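You operate a simulated robot arm through the tools that you are given. There is no shell and no other tool. Be economical: measure what you need, move in short steps, check, and stop when the job is done.

The job below is to be done with a simulated robot arm. You get a single attempt, and the scene is never put back.

JOB
Shut the right cabinet door. Switch the small orange lever on. Open the wide yellow drawer, take the pale wood block from the inside of the wide yellow drawer and leave it on the top of the half-round form and shut the drawer again. Count the tall cups on the top of the paper-covered bench, then put as many of the black chair foots from the top of the paper-covered bench on the steam bench beside the boiler. Stack the tin labelled "Stain" from the top of the paper-covered bench on top of the tin that says "Sealer". Push the teal hatch shut. Close the upper right drawer. Pull the cabinet door open. Do these in any order. The small orange lever goes anticlockwise seen from above, to its stop.

Only the result counts: the job must be done as asked and must still hold three seconds after the hand-in. Knocking over, shifting, dropping, spilling or breaking anything else fails it.

ROBOT AND FRAMES
A 6-joint arm with a two-finger gripper on a trunk, on a base that drives. Base frame: it is fixed to the floor where the robot stands at the start and does not move with it; the origin is under the middle of the robot, x ahead of it, y to its left, z up. Readings come in cm, degrees, newtons and seconds.
With the tool pointing down near the work surface it reaches from about 24 to 48 cm from the robot's upright axis, wherever it stands. Its first joint turns from -115.0 to 115.0 degrees. Places, roughly: black chair foot (4x4x3 cm) [100, 140, 90]; blue tin, brown tin, yellow tin [50, 100, 100]; cabinet door [610, 440, 20]; pale wood block (9x4x3 cm) [350, -220, 80]; right cabinet door [790, -10, 100]; small orange lever [310, -50, 90]; steam bench beside the boiler (15x58 cm) [-324, 102, 80]; tall cup [25, 75, 100]; teal hatch [-50, 770, 80]; top of the half-round form (15x15 cm) [344, -58, 98]; upper right drawer [-70, 700, 70]; wide yellow drawer [350, -220, 80]. Payload 2.1 kg.
The tool frame sits at the grasp point between the pads (the TCP): z along the fingers, y along the line on which they close. The tips reach 2 cm beyond it. The gripper opens to 10 cm. The gripper's body begins 6.3 cm behind the TCP.
Orientation is that of the tool frame in the base frame, as a unit quaternion [x, y, z, w]. With the fingers straight down and closing along the base's y, the tool's x points along the base's -x, its y along +y and its z along -z.

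CONTROLS
- The arm moves only by the tool apply_moves. Its arguments are lists of equal length, an entry for each row: "claw": the opening in per cent of the stroke, from 0 (shut) to 100 (fully open); "linear": the shift along the base's x, y, z in cm, a list of three; "rot": the turn, a rotation vector about the base's x, y, z in degrees, a list of three. In form: {"claw": [claw, ...], "linear": [[tx, ty, tz], ...], "rot": [[wx, wy, wz], ...]}. A call has 1 to 12 rows; each row shifts and turns the commanded pose from where the row before left it. Rows are played at 5 a second. More than 5 cm and 8.6 degrees between two rows, or a gripper value outside its range, and nothing of the call is played. A pose out of reach is approached as far as the arm can. The call stops where the force on the tool passes 40 N (or 10 N more than at its start, if that is more) or the arm is blocked; 0.2 s more then pass. The fingers move at their own pace (about 15.3 cm/s each) and stop on an object; they squeeze with about 27 N. The grip force told is the motor's: it shows also when the fingers shut on nothing. Time passes only in rows, and 0.2 s behind the last, so rows that do not move let the fingers close. The reply holds the time, the measured pose of the TCP, the force on the tool along the base axes, the opening and the grip force, in the units named above and with some noise, with the torque about the TCP (base axes, N m) and any sound that the robot's microphone picked up.
- Cameras (640 x 400 px; columns grow to the right, rows downward): "scene" is now at [2.29, 12.75, 163.61]; the picture's right is [-0.21, -0.98, 0.00], its down [-0.45, 0.09, -0.89] and it looks along [0.87, -0.18, -0.45] (base axes); focal length 276 px, centre (320, 200). "wrist" rides on the gripper at [7, -1.9, -9.9] in the tool frame; the picture's right is [0.26, 0.97, 0.00], its down [-0.75, 0.20, -0.63] and it looks along [-0.61, 0.16, 0.78] (tool axes); focal length 230 px, centre (320, 200). There is no depth. A picture from a camera that has moved, and an enlarged one, comes with that camera's place and axes in the base frame and with its lens. The place of the scene camera against the robot may be out by one fixed shift of up to 1.2 cm in any direction.
- camera(camera): a new picture of that camera. The clock stands still meanwhile.
- lift_body(by): slides the trunk up (or, below 0, down) by that many cm; the arm and the scene camera ride with it, the base frame stays. It gives what a move gives, with no picture.
- steer(legs): drives the robot by 1 to 6 legs, each [ahead, turn to the left] in cm and degrees, along the robot's own axes; the way and the turn of a leg run together, so that a leg with both is an arc; at most 150 cm and 180 degrees a leg. The arm and the cameras ride along, it lands a little off, and it stops where it bumps. It gives what a move gives.
- head_to(pan, tilt): turns the head with the scene camera to pan (to the left, within 155 degrees either way) and tilt (down, from -29 to 69), counted from straight ahead of the robot. It gives what a move gives.
- zoom(camera, box): a new picture of the part [left, top, right, bottom] of that camera's present view, enlarged. The clock stands still meanwhile.
- hand_in(): hands the job in; it is judged then, once.

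Work in short steps. Places have to be worked out from the pictures, the camera data and where the tool is seen: move nearer, look again, correct. Check each grasp and each placing, and mend what went wrong. You have 217 turns and 198 pictures in all, those below and enlarged ones among them. Open the gripper and draw the arm clear of the work before you hand the job in, unless the task says otherwise; then end with one line.

The tools are called after ">>>" as a command line: name --argument value ..., lists and objects as JSON in quotes. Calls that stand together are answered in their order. apply_moves: Moves the arm, as the interface text tells. Its arguments: {"type":"object","properties":{"claw":{"type":"array","items":{"type":"number"}},"linear":{"type":"array","items":{"type":"array","items":{"type":"number"}}},"rot":{"type":"array","items":{"type":"array","items":{"type":"number"}}}},"required":["claw","linear","rot"]} The other tools are called the same way: lift_body (by) slides the trunk up or down; steer (legs) drives the base; head_to (pan, tilt) turns the head that bears the scene camera; camera (camera) takes a picture; zoom (camera, box) takes an enlarged picture of a part of a camera's view; hand_in () hands the job in.

At the start:

```text
clock: 0.0
ee_pos: [32.86, -5.37, 125.99]
ee_rot: [0.0, 1.0, -0.001, 0.0]
contact_force: [0.5, 0.4, -0.1]
torque: [0.01, -0.02, 0.01]
width: 9.99
grip_force: 0.0
trunk travel left (down, up): [-81.1, 17.9]
robot x, y, heading: [0.36, 0.0, -0.0]
head pan, tilt: [-11.8, 27.0]
```

scene: 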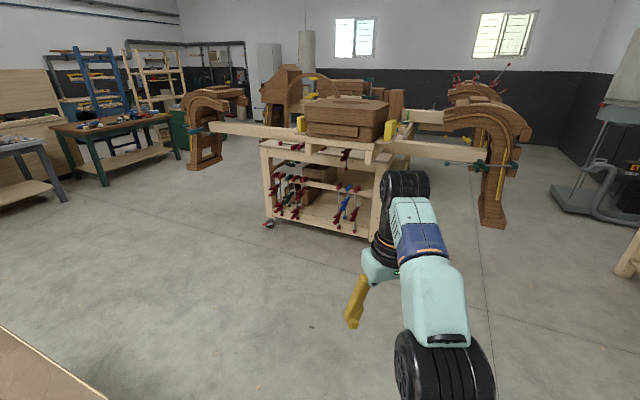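
wrist: 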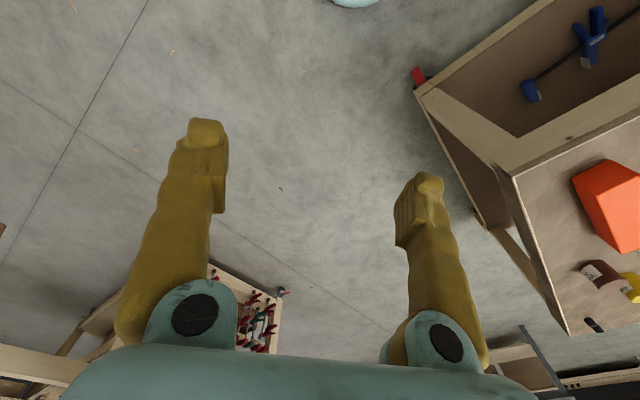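

I start by looking round towards the paper-covered bench on the left.

>>> head_to --pan 65 --tilt 35

>>> camera --camera "scene"

```text
clock: 1.5
ee_pos: [32.88, -5.4, 126.0]
ee_rot: [0.0, 1.0, -0.001, 0.0]
contact_force: [0.2, 0.1, 0.4]
torque: [0.02, -0.01, 0.01]
width: 10.01
grip_force: 0.2
trunk travel left (down, up): [-81.1, 17.9]
robot x, y, heading: [0.39, -0.02, -0.2]
head pan, tilt: [65.0, 35.0]
```

```text
195 pictures are left
camera scene: at [-2.94, 22.61, 162.36], right [0.91, -0.42, 0.0], down [-0.24, -0.52, -0.82], along [0.35, 0.74, -0.57], focal length 276 px, centre (320, 200)
```

scene: 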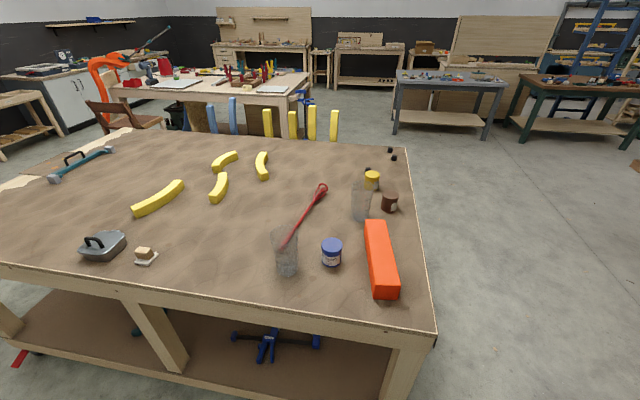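

Two clear cups seem visible; I zoom for detail on cups, tins and feet.

>>> zoom --camera "scene" --box '[250, 130, 430, 310]'

>>> zoom --camera "scene" --box '[0, 120, 250, 280]'

```text
2.22 times, centred on (340, 220) of scene
camera zoom: at [-2.94, 22.61, 162.36], right [0.91, -0.42, 0.0], down [-0.24, -0.52, -0.82], along [0.35, 0.74, -0.57], focal length 613 px, centre (276, 156)
```

zoom: 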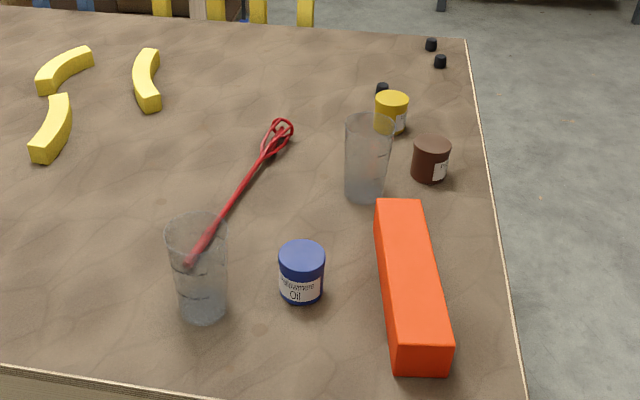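

```text
2.50 times, centred on (125, 200) of scene
camera zoom: at [-2.94, 22.61, 162.36], right [0.91, -0.42, 0.0], down [-0.24, -0.52, -0.82], along [0.35, 0.74, -0.57], focal length 690 px, centre (808, 200)
```

zoom: 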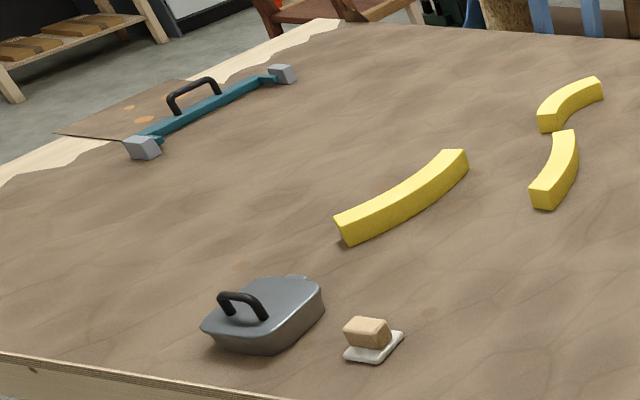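

Two cups and three feet seem visible. I check the robot's own footprint by looking straight down, and the near side of the lever area.

>>> head_to --pan 40 --tilt 69

>>> camera --camera "scene"

```text
clock: 2.5
ee_pos: [32.9, -5.5, 125.99]
ee_rot: [0.0, 1.0, 0.0, 0.0]
contact_force: [0.4, 0.1, -0.2]
torque: [-0.04, -0.03, 0.0]
width: 9.98
grip_force: 0.1
trunk travel left (down, up): [-81.1, 17.9]
robot x, y, heading: [-0.03, 0.28, 0.0]
head pan, tilt: [40.0, 68.8]
```

```text
192 pictures are left
camera scene: at [-2.41, 18.23, 158.0], right [0.64, -0.77, 0.0], down [-0.71, -0.6, -0.36], along [0.28, 0.23, -0.93], focal length 276 px, centre (320, 200)
```

scene: 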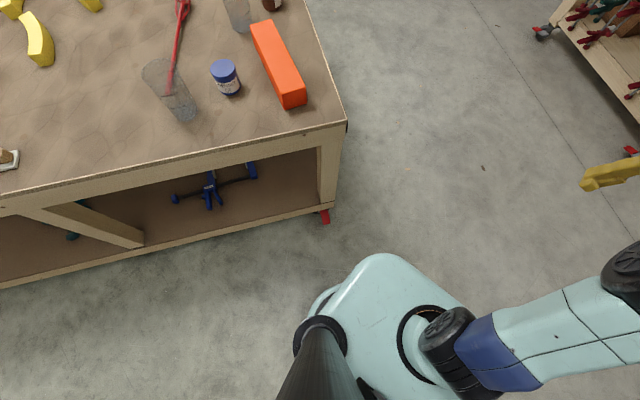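

Bench top's right edge runs at ~54°, with the items near it. I drive round to its right side and face it.

>>> steer --legs '[[122, 0], [0, 90], [80, 0], [0, 55]]'

>>> head_to --pan 0 --tilt 50

>>> camera --camera "scene"

```text
clock: 18.6
ee_pos: [102.61, 102.28, 125.92]
ee_rot: [0.945, -0.327, -0.001, 0.0]
contact_force: [-0.6, -0.6, 0.6]
torque: [-0.01, -0.04, 0.03]
width: 10.0
grip_force: 0.0
trunk travel left (down, up): [-81.1, 17.9]
robot x, y, heading: [124.96, 77.82, 141.6]
head pan, tilt: [40.0, 68.8]
```

```text
clock: 19.6
ee_pos: [102.61, 102.22, 126.03]
ee_rot: [0.945, -0.328, 0.0, 0.0]
contact_force: [0.2, -1.0, 0.5]
torque: [0.0, -0.02, 0.0]
width: 9.99
grip_force: 0.2
trunk travel left (down, up): [-81.1, 17.9]
robot x, y, heading: [125.19, 78.01, 141.9]
head pan, tilt: [0.0, 50.0]
```

```text
191 pictures are left
camera scene: at [114.43, 68.39, 160.18], right [0.62, 0.79, 0.0], down [0.6, -0.47, -0.64], along [-0.51, 0.4, -0.77], focal length 276 px, centre (320, 200)
```

scene: 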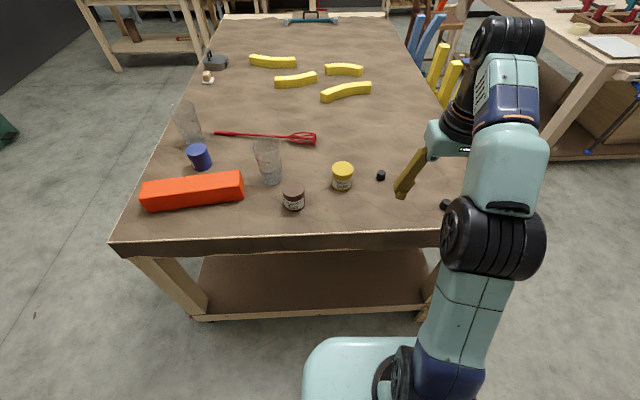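

Clear view: two tall cups only. I zoom to read the labels.

>>> zoom --camera "scene" --box '[240, 130, 400, 230]'

>>> camera --camera "wrist"

```text
4.00 times, centred on (320, 180) of scene
camera zoom: at [114.43, 68.39, 160.18], right [0.62, 0.79, 0.0], down [0.6, -0.47, -0.64], along [-0.51, 0.4, -0.77], focal length 1104 px, centre (320, 280)
```

zoom: 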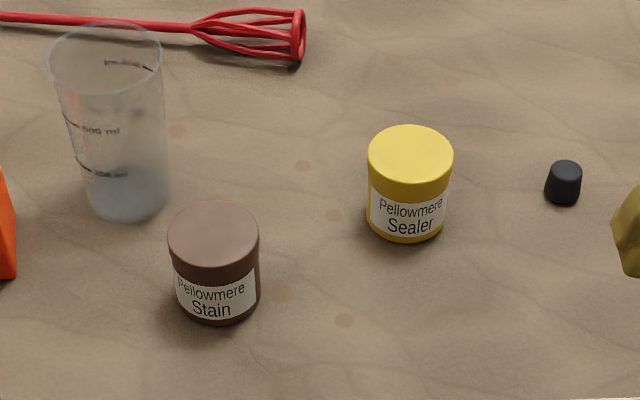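

```text
189 pictures are left
camera wrist: at [109.33, 99.47, 135.82], right [-0.39, -0.92, 0.0], down [-0.71, 0.31, 0.63], along [-0.58, 0.25, -0.78], focal length 230 px, centre (320, 200)
```

wrist: 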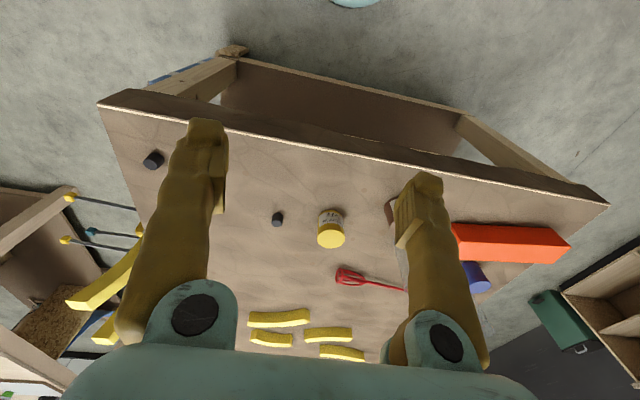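

The Stain tin is brown and Sealer is yellow. I edge 13 cm nearer to the bench.

>>> steer --legs '[[13, 2]]'

>>> head_to --pan 5 --tilt 60

>>> camera --camera "scene"

```text
clock: 20.9
ee_pos: [91.42, 109.42, 126.0]
ee_rot: [0.95, -0.312, -0.001, 0.0]
contact_force: [-0.1, 0.2, -0.3]
torque: [0.03, 0.03, 0.0]
width: 9.99
grip_force: 0.1
trunk travel left (down, up): [-81.1, 17.9]
robot x, y, heading: [114.76, 85.32, 143.4]
head pan, tilt: [0.0, 50.0]
```

```text
clock: 21.7
ee_pos: [91.4, 109.37, 126.0]
ee_rot: [0.95, -0.311, 0.001, 0.0]
contact_force: [0.6, -0.6, 0.0]
torque: [0.0, 0.0, 0.0]
width: 9.99
grip_force: 0.1
trunk travel left (down, up): [-81.1, 17.9]
robot x, y, heading: [114.77, 85.71, 143.8]
head pan, tilt: [5.0, 60.0]
```

```text
188 pictures are left
camera scene: at [104.81, 74.96, 158.93], right [0.52, 0.85, 0.0], down [0.74, -0.45, -0.5], along [-0.43, 0.26, -0.87], focal length 276 px, centre (320, 200)
```

scene: 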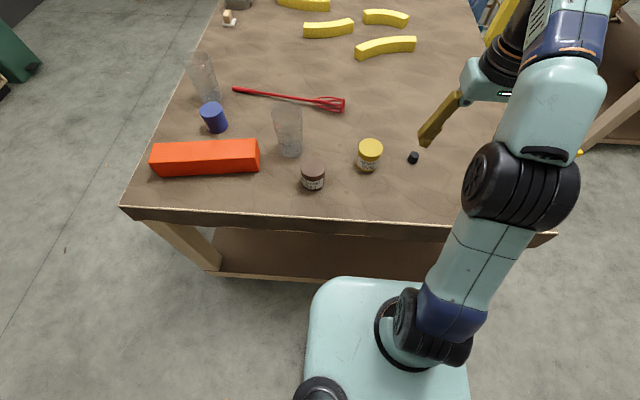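

Gap remains in front; I creep 3.5 cm more so the far tin is easier, then view.

>>> steer --legs '[[3.5, 0]]'

>>> zoom --camera "scene" --box '[220, 100, 540, 300]'

```text
clock: 22.5
ee_pos: [89.42, 111.0, 126.23]
ee_rot: [0.95, -0.311, -0.003, 0.0]
contact_force: [0.0, 0.4, 1.0]
torque: [0.03, 0.06, -0.03]
width: 10.01
grip_force: 0.0
trunk travel left (down, up): [-81.1, 17.9]
robot x, y, heading: [111.79, 87.65, 143.5]
head pan, tilt: [5.0, 60.0]
```

```text
2.00 times, centred on (380, 200) of scene
camera zoom: at [102.95, 76.33, 158.94], right [0.52, 0.85, 0.0], down [0.74, -0.45, -0.51], along [-0.43, 0.26, -0.86], focal length 552 px, centre (200, 200)
```

zoom: 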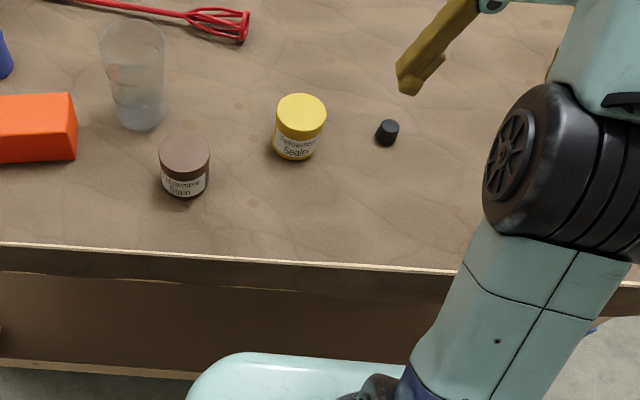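

I move to a pre-grasp above the brown tin, tilting the tool 18° outward for reach.

>>> apply_moves --claw '[100, 100, 100, 100, 100, 100, 100, 100]' --linear '[[-2.68, -2.08, -2.3], [-2.68, -2.08, -2.3], [-2.68, -2.08, -2.3], [-2.68, -2.08, -2.3], [-2.68, -2.08, -2.3], [-2.68, -2.08, -2.3], [-2.68, -2.08, -2.3], [-2.68, -2.08, -2.3]]' --rot '[[3.57, 4.82, 0], [3.57, 4.82, 0], [3.57, 4.82, 0], [0, 0, 0], [0, 0, 0], [0, 0, 0], [0, 0, 0], [0, 0, 0]]'

>>> camera --camera "wrist"

>>> camera --camera "scene"

```text
clock: 24.3
ee_pos: [66.91, 94.78, 107.36]
ee_rot: [0.939, -0.308, -0.147, -0.05]
contact_force: [-0.8, -0.6, -0.6]
torque: [0.01, 0.0, 0.01]
width: 10.04
grip_force: 0.0
trunk travel left (down, up): [-81.1, 17.9]
robot x, y, heading: [111.92, 87.63, 143.7]
head pan, tilt: [5.0, 60.0]
```

```text
186 pictures are left
camera wrist: at [75.88, 90.49, 114.69], right [-0.37, -0.92, -0.08], down [-0.54, 0.14, 0.83], along [-0.75, 0.35, -0.55], focal length 230 px, centre (320, 200)
```

wrist: 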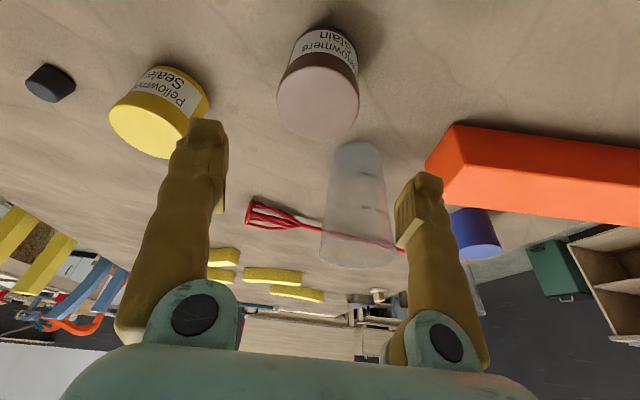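

```text
185 pictures are left
camera scene: at [101.9, 76.84, 158.91], right [0.52, 0.85, 0.0], down [0.74, -0.45, -0.5], along [-0.43, 0.26, -0.87], focal length 276 px, centre (320, 200)
```

scene: 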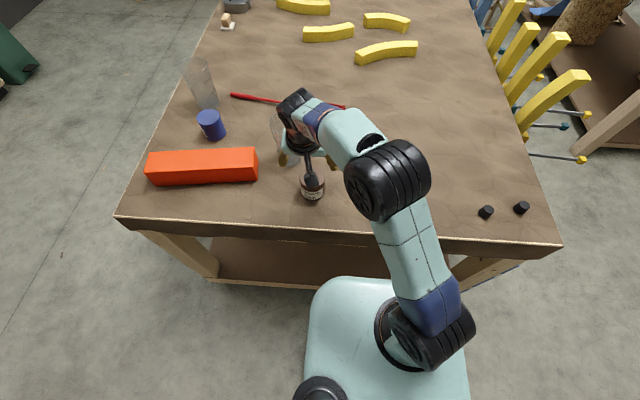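

The brown tin's top is about (65.2, 96.6, 96.7). I descend to straddle it.

>>> apply_moves --claw '[100, 100, 100, 100]' --linear '[[-0.43, 0.45, -3.5], [-0.43, 0.45, -3.5], [-0.43, 0.45, -3.5], [-0.43, 0.45, -3.5]]' --rot '[[0, 0, 0], [0, 0, 0], [0, 0, 0], [0, 0, 0]]'

>>> camera --camera "wrist"

```text
clock: 25.3
ee_pos: [65.29, 96.67, 93.41]
ee_rot: [0.939, -0.307, -0.147, -0.049]
contact_force: [-0.9, 0.5, -0.2]
torque: [-0.03, 0.02, 0.03]
width: 10.0
grip_force: 0.1
trunk travel left (down, up): [-81.1, 17.9]
robot x, y, heading: [112.44, 87.79, 143.6]
head pan, tilt: [5.0, 60.0]
```

```text
184 pictures are left
camera wrist: at [74.39, 92.52, 100.62], right [-0.37, -0.92, -0.08], down [-0.54, 0.14, 0.83], along [-0.76, 0.35, -0.55], focal length 230 px, centre (320, 200)
```

wrist: 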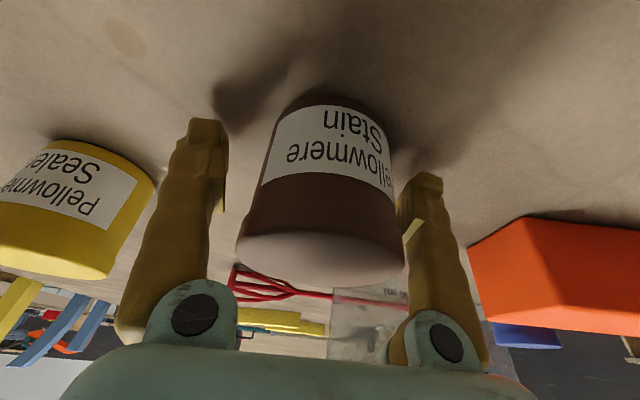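

The fingers straddle the tin well; I close on it.

>>> apply_moves --claw '[60, 50, 50, 50]' --linear '[[0, 0, 0], [0, 0, 0], [0, 0, 0], [0, 0, 0]]' --rot '[[0, 0, 0], [0, 0, 0], [0, 0, 0], [0, 0, 0]]'

```text
clock: 26.3
ee_pos: [65.43, 96.69, 93.5]
ee_rot: [0.939, -0.307, -0.149, -0.05]
contact_force: [0.3, -0.3, -0.8]
torque: [0.01, -0.01, 0.0]
width: 7.51
grip_force: 27.3
trunk travel left (down, up): [-81.1, 17.9]
robot x, y, heading: [112.27, 87.8, 143.7]
head pan, tilt: [5.0, 60.0]
```

Gripped at 7.5 cm. I lift it and look.

>>> apply_moves --claw '[50, 50, 50, 50]' --linear '[[0, 0, 2], [0, 0, 3.5], [0, 0, 3.5], [0, 0, 3]]' --rot '[[0, 0, 0], [0, 0, 0], [0, 0, 0], [0, 0, 0]]'

>>> camera --camera "wrist"

>>> zoom --camera "scene" --box '[240, 80, 440, 230]'

```text
clock: 27.3
ee_pos: [65.38, 96.59, 105.58]
ee_rot: [0.939, -0.307, -0.148, -0.05]
contact_force: [0.2, 0.5, -1.7]
torque: [0.02, 0.0, -0.01]
width: 7.51
grip_force: 27.1
trunk travel left (down, up): [-81.1, 17.9]
robot x, y, heading: [111.33, 87.49, 143.6]
head pan, tilt: [5.0, 60.0]
```

```text
183 pictures are left
camera wrist: at [74.34, 92.44, 112.74], right [-0.37, -0.92, -0.08], down [-0.54, 0.14, 0.83], along [-0.76, 0.35, -0.55], focal length 230 px, centre (320, 200)
```

wrist: 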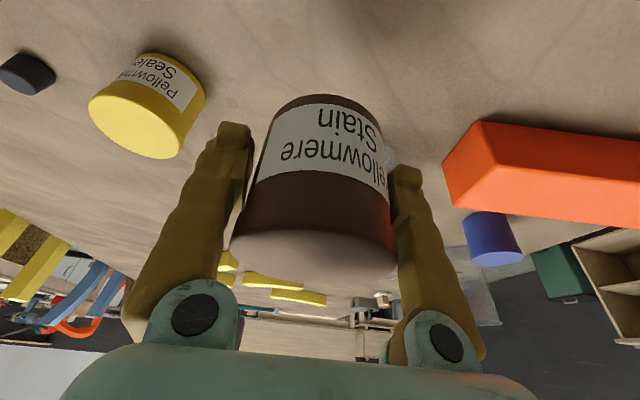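

```text
2.67 times, centred on (340, 155) of scene
camera zoom: at [102.1, 76.94, 158.93], right [0.52, 0.85, 0.0], down [0.74, -0.45, -0.5], along [-0.43, 0.26, -0.87], focal length 736 px, centre (267, 320)
```

zoom: 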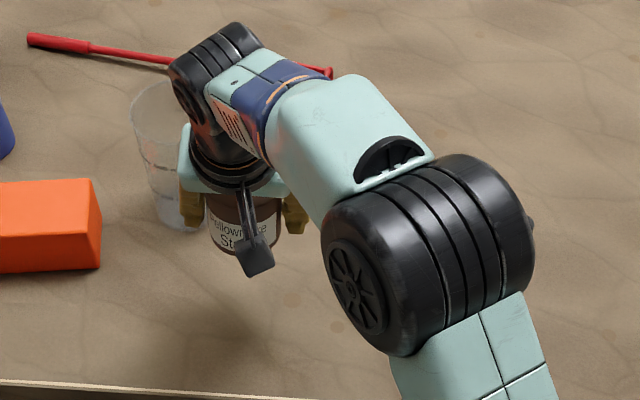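

Held firmly. I shift halfway toward the yellow tin to re-measure it with the wrist camera.

>>> apply_moves --claw '[50, 50, 50]' --linear '[[2, 3, 1], [2, 3, 1], [2, 2, 1]]' --rot '[[0, 0, 0], [0, 0, 0], [0, 0, 0]]'

>>> camera --camera "wrist"

>>> zoom --camera "scene" --box '[240, 80, 440, 230]'

```text
clock: 28.1
ee_pos: [71.27, 104.69, 108.61]
ee_rot: [0.939, -0.307, -0.148, -0.05]
contact_force: [0.6, -0.2, -2.1]
torque: [0.02, 0.03, -0.01]
width: 7.52
grip_force: 27.0
trunk travel left (down, up): [-81.1, 17.9]
robot x, y, heading: [111.87, 87.45, 143.7]
head pan, tilt: [5.0, 60.0]
```

```text
181 pictures are left
camera wrist: at [80.42, 100.46, 115.72], right [-0.37, -0.92, -0.08], down [-0.54, 0.14, 0.83], along [-0.76, 0.35, -0.55], focal length 230 px, centre (320, 200)
```

wrist: 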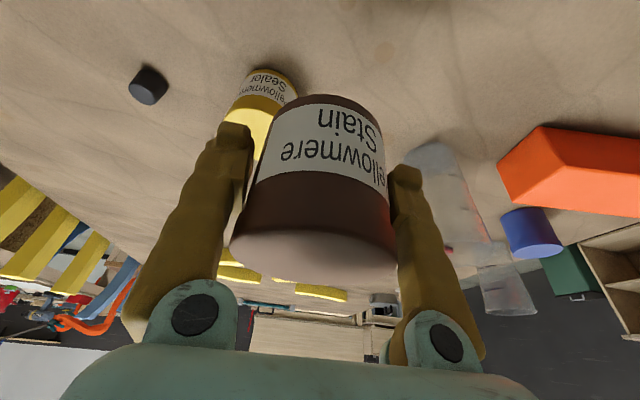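

```text
2.67 times, centred on (340, 155) of scene
camera zoom: at [102.15, 77.0, 158.94], right [0.52, 0.85, 0.0], down [0.74, -0.45, -0.5], along [-0.43, 0.26, -0.87], focal length 736 px, centre (267, 320)
```

zoom: 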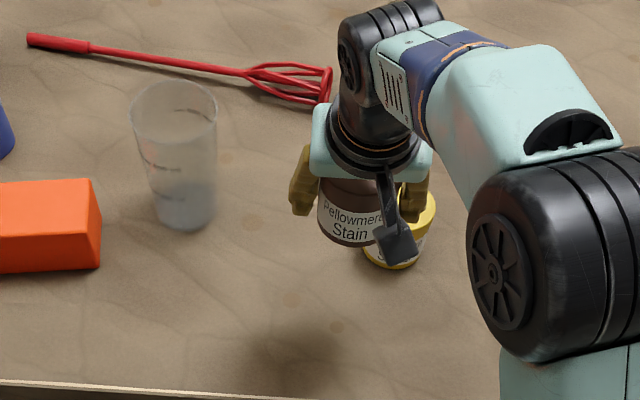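

I estimate the Sealer tin's axis at (68.3, 115.0). I move above it and check with the scene camera.

>>> apply_moves --claw '[50, 50, 50]' --linear '[[-1, 3.5, 0], [-1, 3.5, 0], [-1, 3.3, -1]]' --rot '[[0, 0, 0], [0, 0, 0], [0, 0, 0]]'

>>> camera --camera "wrist"

>>> zoom --camera "scene" --box '[280, 80, 480, 230]'

```text
clock: 28.9
ee_pos: [68.34, 115.17, 107.52]
ee_rot: [0.939, -0.306, -0.147, -0.049]
contact_force: [0.8, -0.1, -1.5]
torque: [-0.05, -0.03, 0.04]
width: 7.53
grip_force: 26.9
trunk travel left (down, up): [-81.1, 17.9]
robot x, y, heading: [112.0, 87.32, 143.7]
head pan, tilt: [5.0, 60.0]
```

```text
179 pictures are left
camera wrist: at [77.4, 110.84, 114.74], right [-0.37, -0.92, -0.08], down [-0.54, 0.15, 0.83], along [-0.75, 0.35, -0.55], focal length 230 px, centre (320, 200)
```

wrist: 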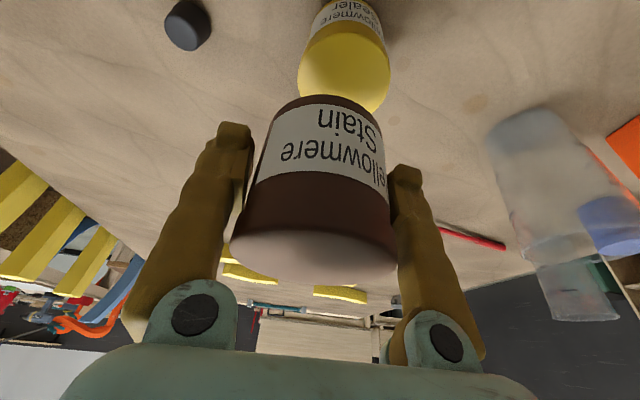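

```text
2.67 times, centred on (380, 155) of scene
camera zoom: at [101.94, 77.14, 158.94], right [0.52, 0.85, 0.0], down [0.74, -0.45, -0.5], along [-0.43, 0.26, -0.87], focal length 736 px, centre (160, 320)
```

zoom: 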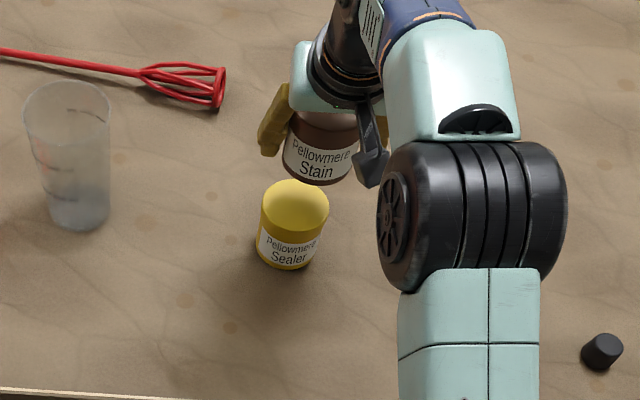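

Yellow top is centred near (68.3, 114.3); I shift slightly and descend close to contact.

>>> apply_moves --claw '[50, 50, 50]' --linear '[[0.2, -0.8, -1], [0, 0, -2], [0, 0, -2]]' --rot '[[0, 0, 0], [0, 0, 0], [0, 0, 0]]'

>>> camera --camera "wrist"

>>> zoom --camera "scene" --box '[300, 90, 420, 190]'

```text
clock: 29.7
ee_pos: [68.54, 114.12, 102.67]
ee_rot: [0.939, -0.307, -0.148, -0.049]
contact_force: [0.5, 1.1, -2.7]
torque: [0.0, -0.02, 0.0]
width: 7.5
grip_force: 27.2
trunk travel left (down, up): [-81.1, 17.9]
robot x, y, heading: [112.03, 87.68, 143.8]
head pan, tilt: [5.0, 60.0]
```

```text
177 pictures are left
camera wrist: at [77.52, 109.86, 109.86], right [-0.37, -0.92, -0.08], down [-0.54, 0.14, 0.83], along [-0.76, 0.35, -0.55], focal length 230 px, centre (320, 200)
```

wrist: 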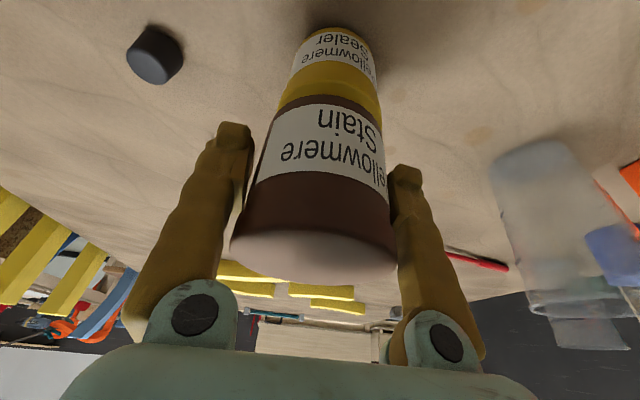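

```text
4.00 times, centred on (360, 140) of scene
camera zoom: at [102.03, 76.98, 158.93], right [0.52, 0.85, 0.0], down [0.74, -0.45, -0.5], along [-0.43, 0.26, -0.87], focal length 1104 px, centre (160, 440)
```

zoom: 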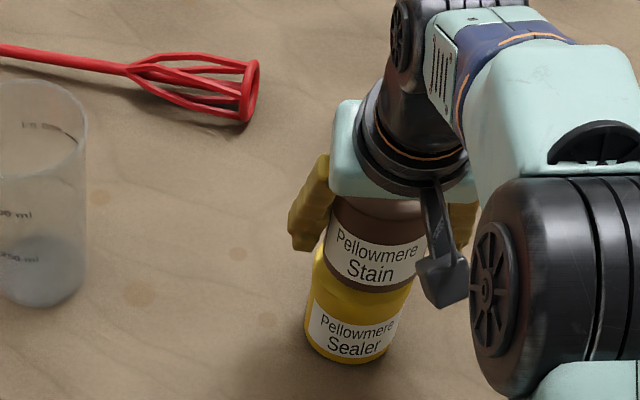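

Alignment looks good. I descend in small steps watching the force.

>>> apply_moves --claw '[50, 50, 50]' --linear '[[0, 0, -0.5], [0, 0, -0.5], [0, 0, -0.4]]' --rot '[[0, 0, 0], [0, 0, 0], [0, 0, 0]]'

```text
clock: 30.5
ee_pos: [68.64, 114.12, 101.05]
ee_rot: [0.939, -0.307, -0.148, -0.05]
contact_force: [0.3, 0.7, -1.8]
torque: [0.0, -0.02, -0.04]
width: 7.48
grip_force: 27.0
trunk travel left (down, up): [-81.1, 17.9]
robot x, y, heading: [111.39, 87.76, 143.7]
head pan, tilt: [5.0, 60.0]
```

No contact yet; continuing down in small steps.

>>> apply_moves --claw '[50, 50, 50]' --linear '[[0, 0, -0.3], [0, 0, -0.3], [0, 0, -0.3]]' --rot '[[0, 0, 0], [0, 0, 0], [0, 0, 0]]'

>>> camera --camera "wrist"

```text
clock: 31.3
ee_pos: [68.79, 114.1, 100.75]
ee_rot: [0.938, -0.307, -0.153, -0.05]
contact_force: [-5.0, 2.0, 28.3]
torque: [-0.07, -0.15, 0.06]
width: 7.58
grip_force: 26.9
trunk travel left (down, up): [-81.1, 17.9]
robot x, y, heading: [111.84, 87.57, 143.9]
head pan, tilt: [5.0, 60.0]
```

```text
175 pictures are left
camera wrist: at [77.8, 109.83, 107.72], right [-0.37, -0.92, -0.08], down [-0.53, 0.14, 0.84], along [-0.76, 0.36, -0.54], focal length 230 px, centre (320, 200)
```

wrist: 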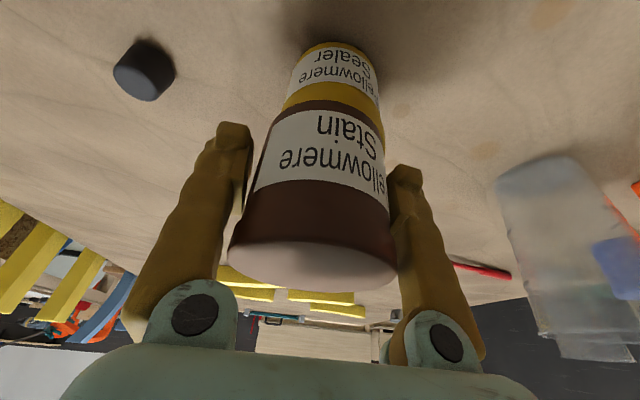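

Contact. I relieve the pressure slightly, open, and back off along the tool axis.

>>> apply_moves --claw '[50, 80, 100, 100, 100, 100, 100, 100]' --linear '[[0, 0, 0.5], [0, 0, 0], [0, 0, 0], [0.6, -0.45, 2.3], [0.75, -0.55, 2.9], [1, -0.7, 3.8], [1, -0.7, 3.8], [1, -0.7, 3.8]]' --rot '[[0, 0, 0], [0, 0, 0], [0, 0, 0], [0, 0, 0], [0, 0, 0], [0, 0, 0], [0, 0, 0], [0, 0, 0]]'

>>> camera --camera "wrist"

>>> camera --camera "scene"

```text
clock: 33.1
ee_pos: [73.13, 111.0, 117.67]
ee_rot: [0.939, -0.307, -0.147, -0.049]
contact_force: [0.6, -1.1, 0.0]
torque: [-0.02, 0.02, 0.02]
width: 10.0
grip_force: 0.1
trunk travel left (down, up): [-81.1, 17.9]
robot x, y, heading: [112.08, 87.64, 143.6]
head pan, tilt: [5.0, 60.0]
```

```text
174 pictures are left
camera wrist: at [82.12, 106.66, 124.76], right [-0.37, -0.92, -0.08], down [-0.54, 0.14, 0.83], along [-0.76, 0.35, -0.55], focal length 230 px, centre (320, 200)
```

wrist: 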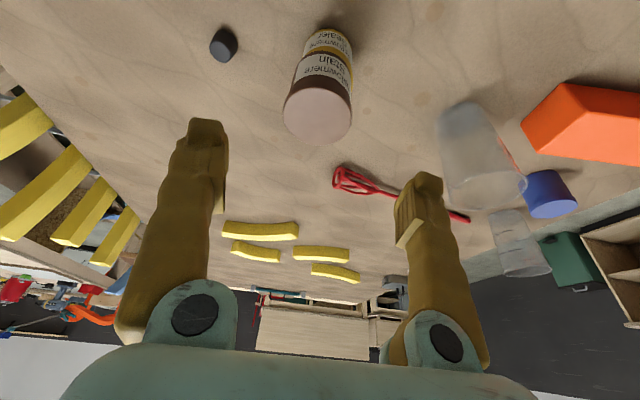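

```text
173 pictures are left
camera scene: at [102.18, 76.9, 158.93], right [0.52, 0.85, 0.0], down [0.74, -0.45, -0.5], along [-0.43, 0.26, -0.87], focal length 276 px, centre (320, 200)
```

scene: 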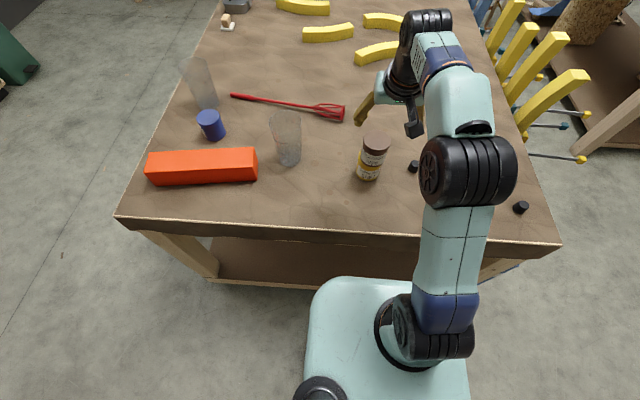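

The stack stands well. Next I take the black foot near (97, 133.5); I swing the tool toward it.

>>> apply_moves --claw '[100, 100, 100, 100, 100, 100, 70]' --linear '[[3.6, 2.7, 0], [3.6, 2.7, -1], [3.6, 2.7, -2.8], [3.6, 2.7, -2.8], [3.6, 2.7, -2.8], [3.6, 2.7, -2.8], [3.5, 2.8, -2.8]]' --rot '[[0, 0, -7.1], [0, 0, -7.1], [0, 0, -7.1], [0, 0, -7.1], [0, 0, -7.1], [0, 0, 0], [0, 0, 0]]'

>>> camera --camera "wrist"

>>> head_to --pan -15 --tilt 55

>>> camera --camera "scene"

```text
refused: row 3 steps farther than a row can; nothing moved
```

```text
172 pictures are left
camera wrist: at [82.12, 106.66, 124.76], right [-0.37, -0.92, -0.08], down [-0.54, 0.14, 0.83], along [-0.76, 0.35, -0.55], focal length 230 px, centre (320, 200)
```

wrist: 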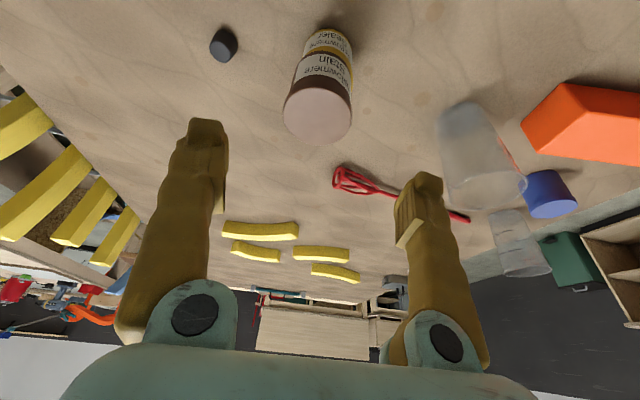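

```text
clock: 34.0
ee_pos: [73.01, 110.96, 117.47]
ee_rot: [0.939, -0.307, -0.148, -0.049]
contact_force: [-0.3, -0.6, -0.9]
torque: [0.04, 0.01, -0.01]
width: 10.0
grip_force: 0.1
trunk travel left (down, up): [-81.1, 17.9]
robot x, y, heading: [111.88, 87.58, 143.8]
head pan, tilt: [-15.0, 55.0]
```

```text
171 pictures are left
camera scene: at [103.25, 79.11, 159.53], right [0.78, 0.63, 0.0], down [0.51, -0.64, -0.57], along [-0.36, 0.45, -0.82], focal length 276 px, centre (320, 200)
```

scene: 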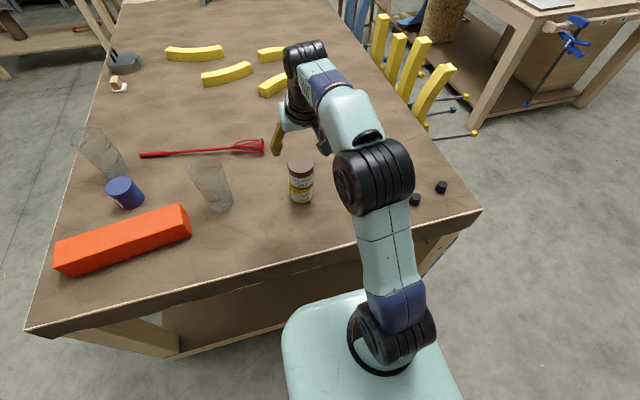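

Step was too large; I resend with 8 smaller rows.

>>> apply_moves --claw '[100, 100, 100, 100, 100, 100, 80, 80]' --linear '[[3.1, 2.5, -1], [3.1, 2.5, -1], [3.1, 2.5, -2], [3.1, 2.5, -2.1], [3.1, 2.5, -2.2], [3.1, 2.5, -2.2], [3.1, 2.5, -2.2], [3.1, 2.5, -2.2]]' --rot '[[0, 0, -7.1], [0, 0, -7.1], [0, 0, -7.1], [0, 0, -7.1], [0, 0, -7.1], [0, 0, 0], [0, 0, 0], [0, 0, 0]]'

>>> camera --camera "wrist"

```text
clock: 35.8
ee_pos: [97.82, 131.18, 102.34]
ee_rot: [0.8, -0.58, -0.126, -0.093]
contact_force: [-0.6, -0.4, 0.5]
torque: [0.0, -0.01, 0.0]
width: 8.0
grip_force: 0.1
trunk travel left (down, up): [-81.1, 17.9]
robot x, y, heading: [111.86, 87.81, 143.7]
head pan, tilt: [-15.0, 55.0]
```

```text
170 pictures are left
camera wrist: at [102.69, 122.5, 109.69], right [-0.84, -0.54, -0.08], down [-0.35, 0.43, 0.83], along [-0.41, 0.73, -0.55], focal length 230 px, centre (320, 200)
```

wrist: 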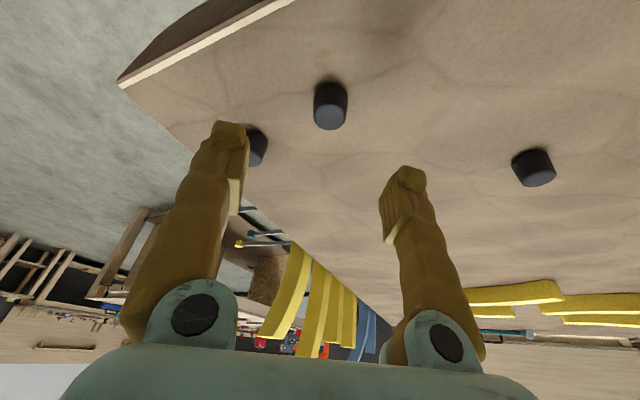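

Foot B is at about (96.3, 133.8). I descend on it and close.

>>> apply_moves --claw '[80, 80, 80, 80, 20, 20, 20]' --linear '[[-0.4, 0.65, -2.8], [-0.4, 0.65, -2.8], [-0.4, 0.65, -2.8], [-0.37, 0.67, -2.7], [0, 0, 0], [0, 0, 0], [0, 0, 0]]' --rot '[[0, 0, 0], [0, 0, 0], [0, 0, 0], [0, 0, 0], [0, 0, 0], [0, 0, 0], [0, 0, 0]]'

>>> camera --camera "wrist"

```text
clock: 36.8
ee_pos: [96.23, 133.31, 92.32]
ee_rot: [0.8, -0.579, -0.127, -0.094]
contact_force: [3.9, -15.6, 25.3]
torque: [-0.59, 0.39, 0.34]
width: 2.96
grip_force: 14.7
trunk travel left (down, up): [-81.1, 17.9]
robot x, y, heading: [111.83, 87.56, 144.0]
head pan, tilt: [-15.0, 55.0]
stopped in row 5: the force on the tool passed its limit at 66 N (the readings are from after the stop); the commanded pose is now the measured one
```

```text
169 pictures are left
camera wrist: at [101.17, 124.59, 99.43], right [-0.84, -0.54, -0.08], down [-0.35, 0.43, 0.83], along [-0.41, 0.73, -0.55], focal length 230 px, centre (320, 200)
```

wrist: 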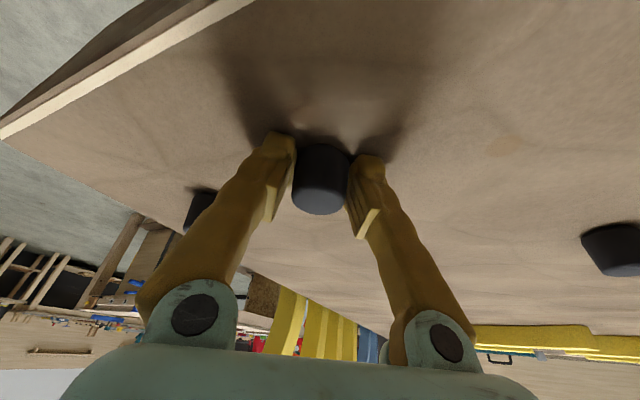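

The tips touched the bench (top ≈ 90). I raise a hair and let the fingers finish closing.

>>> apply_moves --claw '[30, 10, 10, 10]' --linear '[[0, 0, 0.2], [0, 0, 0], [0, 0, 0], [0, 0, 0]]' --rot '[[0, 0, 0], [0, 0, 0], [0, 0, 0], [0, 0, 0]]'

```text
clock: 37.8
ee_pos: [96.37, 133.43, 92.29]
ee_rot: [0.8, -0.579, -0.128, -0.094]
contact_force: [-1.1, -5.1, 6.7]
torque: [-0.12, 0.06, 0.02]
width: 2.89
grip_force: 27.1
trunk travel left (down, up): [-81.1, 17.9]
robot x, y, heading: [111.89, 87.87, 143.4]
head pan, tilt: [-15.0, 55.0]
```

Gripping at 2.9 cm. I lift to carry height.

>>> apply_moves --claw '[10, 10, 10, 10, 10, 10]' --linear '[[0, 0, 2], [0, 0, 3], [0, 0, 4], [0.5, -1.5, 4], [1, -3, 3], [1, -3.5, 2]]' --rot '[[0, 0, 0], [0, 0, 0], [0, 0, 0], [0, 0, 0], [0, 0, 0], [0, 0, 0]]'

>>> camera --camera "wrist"

>>> head_to --pan 25 --tilt 25

>>> camera --camera "scene"

```text
clock: 39.2
ee_pos: [98.76, 125.29, 110.36]
ee_rot: [0.8, -0.579, -0.127, -0.093]
contact_force: [-1.3, 0.3, 0.1]
torque: [0.04, 0.02, 0.02]
width: 2.88
grip_force: 27.0
trunk travel left (down, up): [-81.1, 17.9]
robot x, y, heading: [111.74, 87.39, 143.8]
head pan, tilt: [-15.0, 55.0]
```

```text
168 pictures are left
camera wrist: at [103.57, 116.74, 117.55], right [-0.84, -0.53, -0.08], down [-0.35, 0.43, 0.83], along [-0.41, 0.73, -0.55], focal length 230 px, centre (320, 200)
```

wrist: 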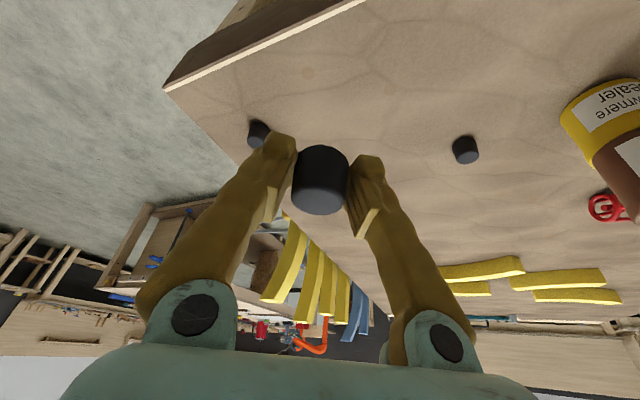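

```text
clock: 40.2
ee_pos: [98.67, 125.55, 110.28]
ee_rot: [0.8, -0.579, -0.127, -0.093]
contact_force: [0.0, -0.3, 0.1]
torque: [-0.02, 0.0, -0.01]
width: 2.88
grip_force: 27.3
trunk travel left (down, up): [-81.1, 17.9]
robot x, y, heading: [111.82, 87.81, 143.6]
head pan, tilt: [25.0, 25.0]
```

```text
167 pictures are left
camera scene: at [98.76, 75.31, 163.93], right [0.2, 0.98, 0.0], down [0.41, -0.08, -0.91], along [-0.89, 0.18, -0.42], focal length 276 px, centre (320, 200)
```

scene: 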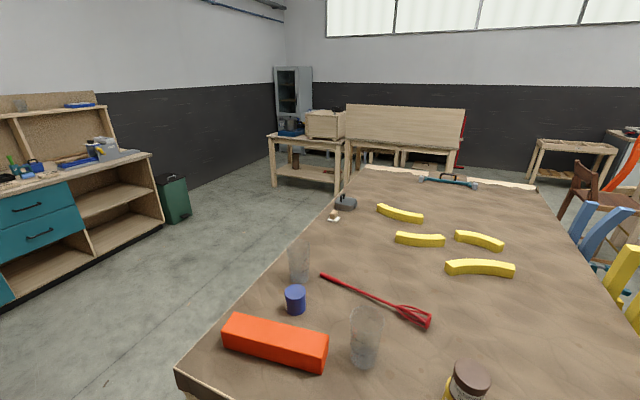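

Foot is held. I back away and drive round the near side of the bench toward the steam bench.

>>> steer --legs '[[-60, 0], [0, 63.4], [146, 0], [0, -50], [140, 0]]'

>>> head_to --pan 10 --tilt 25

>>> camera --camera "scene"

```text
clock: 62.1
ee_pos: [-120.79, 70.55, 110.34]
ee_rot: [0.867, -0.473, -0.139, -0.076]
contact_force: [-0.5, -0.5, -0.7]
torque: [-0.01, -0.02, 0.04]
width: 2.87
grip_force: 27.1
trunk travel left (down, up): [-81.1, 17.9]
robot x, y, heading: [-98.45, 36.93, 158.6]
head pan, tilt: [25.0, 25.0]
```

```text
clock: 62.8
ee_pos: [-120.83, 70.58, 110.3]
ee_rot: [0.867, -0.473, -0.138, -0.076]
contact_force: [0.0, -0.9, -0.1]
torque: [0.01, 0.04, 0.03]
width: 2.85
grip_force: 26.9
trunk travel left (down, up): [-81.1, 17.9]
robot x, y, heading: [-98.34, 37.41, 157.9]
head pan, tilt: [10.0, 25.0]
```

```text
166 pictures are left
camera scene: at [-107.82, 24.47, 163.94], right [0.2, 0.98, 0.0], down [0.41, -0.09, -0.91], along [-0.89, 0.19, -0.42], focal length 276 px, centre (320, 200)
```

scene: 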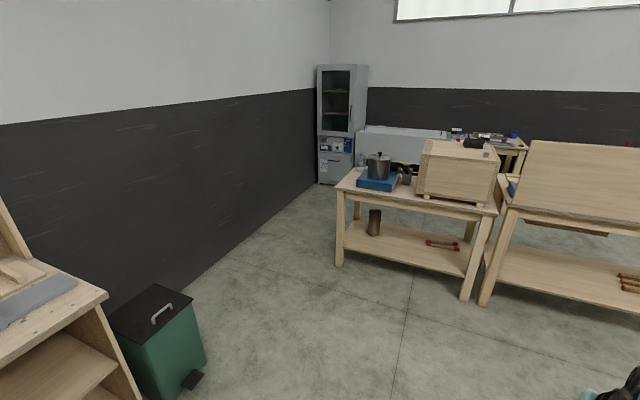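

The steam bench's free strip is at its left end beside the pot. I drive to face its front edge.

>>> steer --legs '[[0, 15], [150, 0], [15, 0], [0, -29]]'

>>> head_to --pan 0 --tilt 50

>>> camera --camera "scene"

>>> camera --camera "wrist"

```text
clock: 73.4
ee_pos: [-273.62, 93.3, 110.33]
ee_rot: [0.805, -0.571, -0.128, -0.092]
contact_force: [-0.6, 0.4, -0.8]
torque: [-0.01, 0.0, -0.01]
width: 2.86
grip_force: 27.2
trunk travel left (down, up): [-81.1, 17.9]
robot x, y, heading: [-259.52, 55.76, 144.8]
head pan, tilt: [10.0, 25.0]
```

```text
clock: 74.3
ee_pos: [-273.6, 93.36, 110.23]
ee_rot: [0.806, -0.571, -0.127, -0.092]
contact_force: [-0.3, -0.2, -0.3]
torque: [-0.03, 0.04, 0.01]
width: 2.84
grip_force: 27.2
trunk travel left (down, up): [-81.1, 17.9]
robot x, y, heading: [-259.69, 55.71, 144.6]
head pan, tilt: [0.0, 50.0]
```

```text
165 pictures are left
camera scene: at [-269.81, 45.95, 160.19], right [0.58, 0.82, 0.0], down [0.63, -0.44, -0.64], along [-0.53, 0.37, -0.77], focal length 276 px, centre (320, 200)
```

scene: 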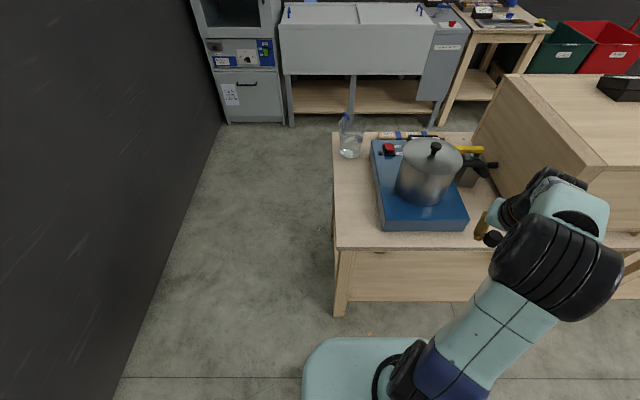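

```text
164 pictures are left
camera wrist: at [-268.63, 84.86, 117.49], right [-0.83, -0.55, -0.08], down [-0.36, 0.42, 0.83], along [-0.42, 0.72, -0.55], focal length 230 px, centre (320, 200)
```

wrist: 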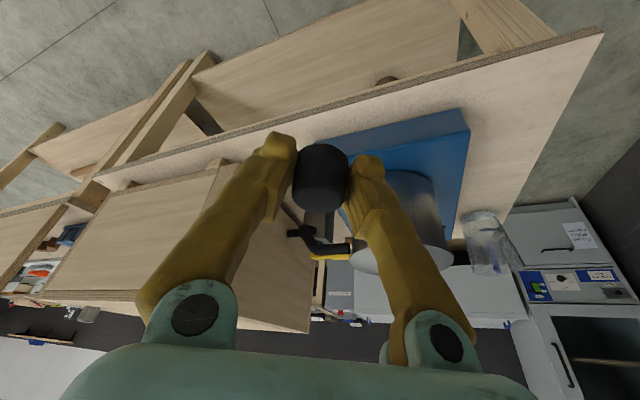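

Strip is clear in front. I swing the arm straight ahead of the robot, then drive 17 cm closer.

>>> apply_moves --claw '[10, 10, 10, 10, 10]' --linear '[[-3.1, -3.3, 0.4], [-3.1, -3.3, 0.4], [-3.1, -3.3, 0.4], [-3.1, -3.4, 0.4], [-3, -3.4, 0.4]]' --rot '[[0, 0, 7.1], [0, 0, 7.1], [0, 0, 7.1], [0, 0, 7.1], [0, 0, 7.1]]'

>>> steer --legs '[[17, 0]]'

>>> camera --camera "scene"

>>> camera --camera "wrist"

```text
clock: 75.5
ee_pos: [-289.18, 76.6, 112.11]
ee_rot: [0.942, -0.298, -0.149, -0.048]
contact_force: [-0.6, -1.4, 0.3]
torque: [0.01, -0.03, -0.03]
width: 2.86
grip_force: 26.8
trunk travel left (down, up): [-81.1, 17.9]
robot x, y, heading: [-259.87, 55.5, 144.4]
head pan, tilt: [0.0, 50.0]
```

```text
clock: 77.0
ee_pos: [-302.9, 86.67, 112.16]
ee_rot: [0.941, -0.3, -0.149, -0.048]
contact_force: [0.8, -0.7, -0.9]
torque: [0.0, 0.06, -0.01]
width: 2.86
grip_force: 26.8
trunk travel left (down, up): [-81.1, 17.9]
robot x, y, heading: [-273.87, 65.53, 144.8]
head pan, tilt: [0.0, 50.0]
```

```text
163 pictures are left
camera scene: at [-283.63, 55.74, 160.19], right [0.58, 0.82, 0.0], down [0.62, -0.44, -0.64], along [-0.53, 0.37, -0.76], focal length 276 px, centre (320, 200)
```

scene: 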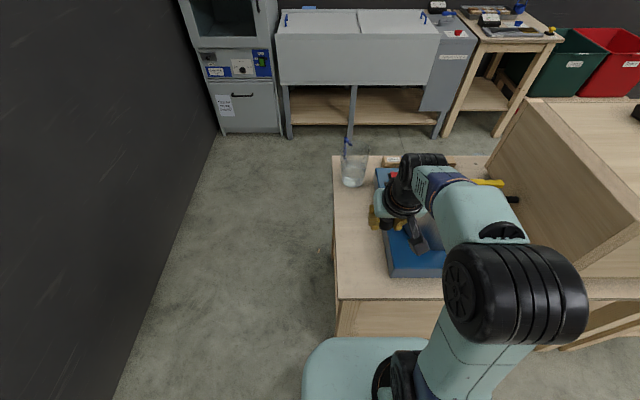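

```text
162 pictures are left
camera wrist: at [-293.78, 82.55, 119.39], right [-0.36, -0.93, -0.08], down [-0.54, 0.13, 0.83], along [-0.76, 0.34, -0.55], focal length 230 px, centre (320, 200)
```

wrist: 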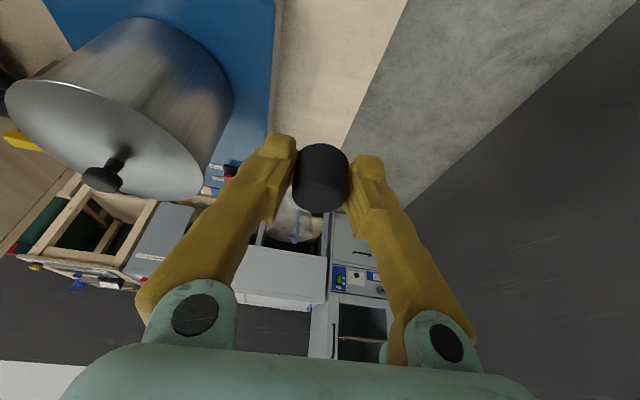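

Target spot about (-310.5, 90.3). I descend to just above the bench top.

>>> apply_moves --claw '[10, 10, 10, 10, 10, 10, 10]' --linear '[[-3.8, 1.8, -2], [-3.8, 1.8, -2], [0, 0, -4.6], [0, 0, -4.6], [0, 0, -4.6], [0, 0, -4.6], [0, 0, -3.6]]' --rot '[[0, 0, 0], [0, 0, 0], [0, 0, 0], [0, 0, 0], [0, 0, 0], [0, 0, 0], [0, 0, 0]]'

>>> camera --camera "wrist"

>>> camera --camera "scene"

```text
clock: 78.6
ee_pos: [-310.62, 90.4, 86.08]
ee_rot: [0.941, -0.3, -0.149, -0.048]
contact_force: [0.1, 1.6, 0.1]
torque: [-0.02, -0.02, 0.01]
width: 2.86
grip_force: 27.0
trunk travel left (down, up): [-81.1, 17.9]
robot x, y, heading: [-273.63, 65.56, 144.6]
head pan, tilt: [0.0, 50.0]
```

```text
161 pictures are left
camera wrist: at [-301.53, 86.25, 93.28], right [-0.36, -0.93, -0.08], down [-0.54, 0.14, 0.83], along [-0.76, 0.34, -0.55], focal length 230 px, centre (320, 200)
```

wrist: 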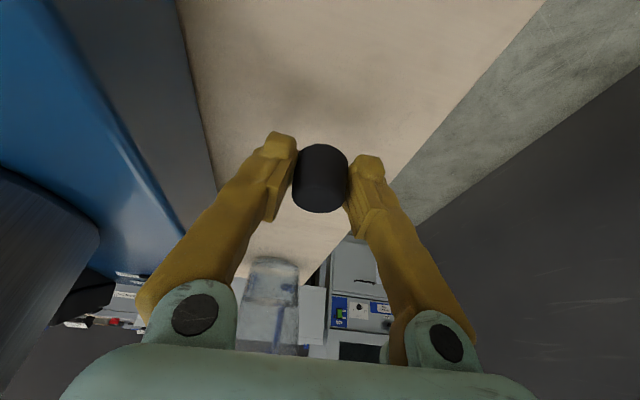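

```text
160 pictures are left
camera scene: at [-283.91, 55.91, 160.19], right [0.58, 0.82, 0.0], down [0.63, -0.44, -0.64], along [-0.52, 0.37, -0.77], focal length 276 px, centre (320, 200)
```

scene: 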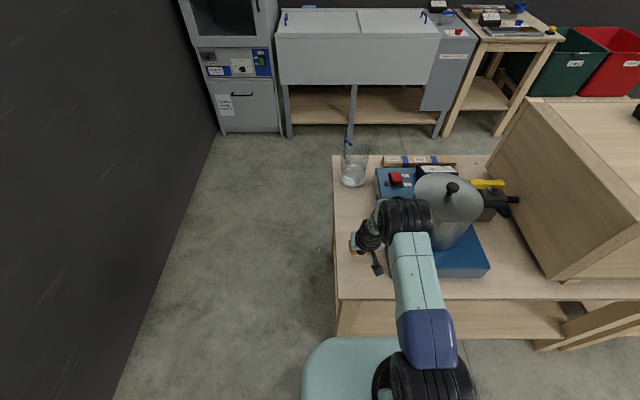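

Well centred in the strip. I lower in small steps to contact.

>>> apply_moves --claw '[10, 10, 10, 10, 10]' --linear '[[0, 0, -1.2], [0, 0, -1], [0, 0, -0.5], [0, 0, -0.4], [0, 0, -0.3]]' --rot '[[0, 0, 0], [0, 0, 0], [0, 0, 0], [0, 0, 0], [0, 0, 0]]'

```text
clock: 79.8
ee_pos: [-310.54, 90.14, 82.78]
ee_rot: [0.941, -0.3, -0.148, -0.049]
contact_force: [-0.4, 0.1, -0.3]
torque: [0.02, 0.01, -0.03]
width: 2.81
grip_force: 26.9
trunk travel left (down, up): [-81.1, 17.9]
robot x, y, heading: [-273.52, 65.67, 144.6]
head pan, tilt: [0.0, 50.0]
```

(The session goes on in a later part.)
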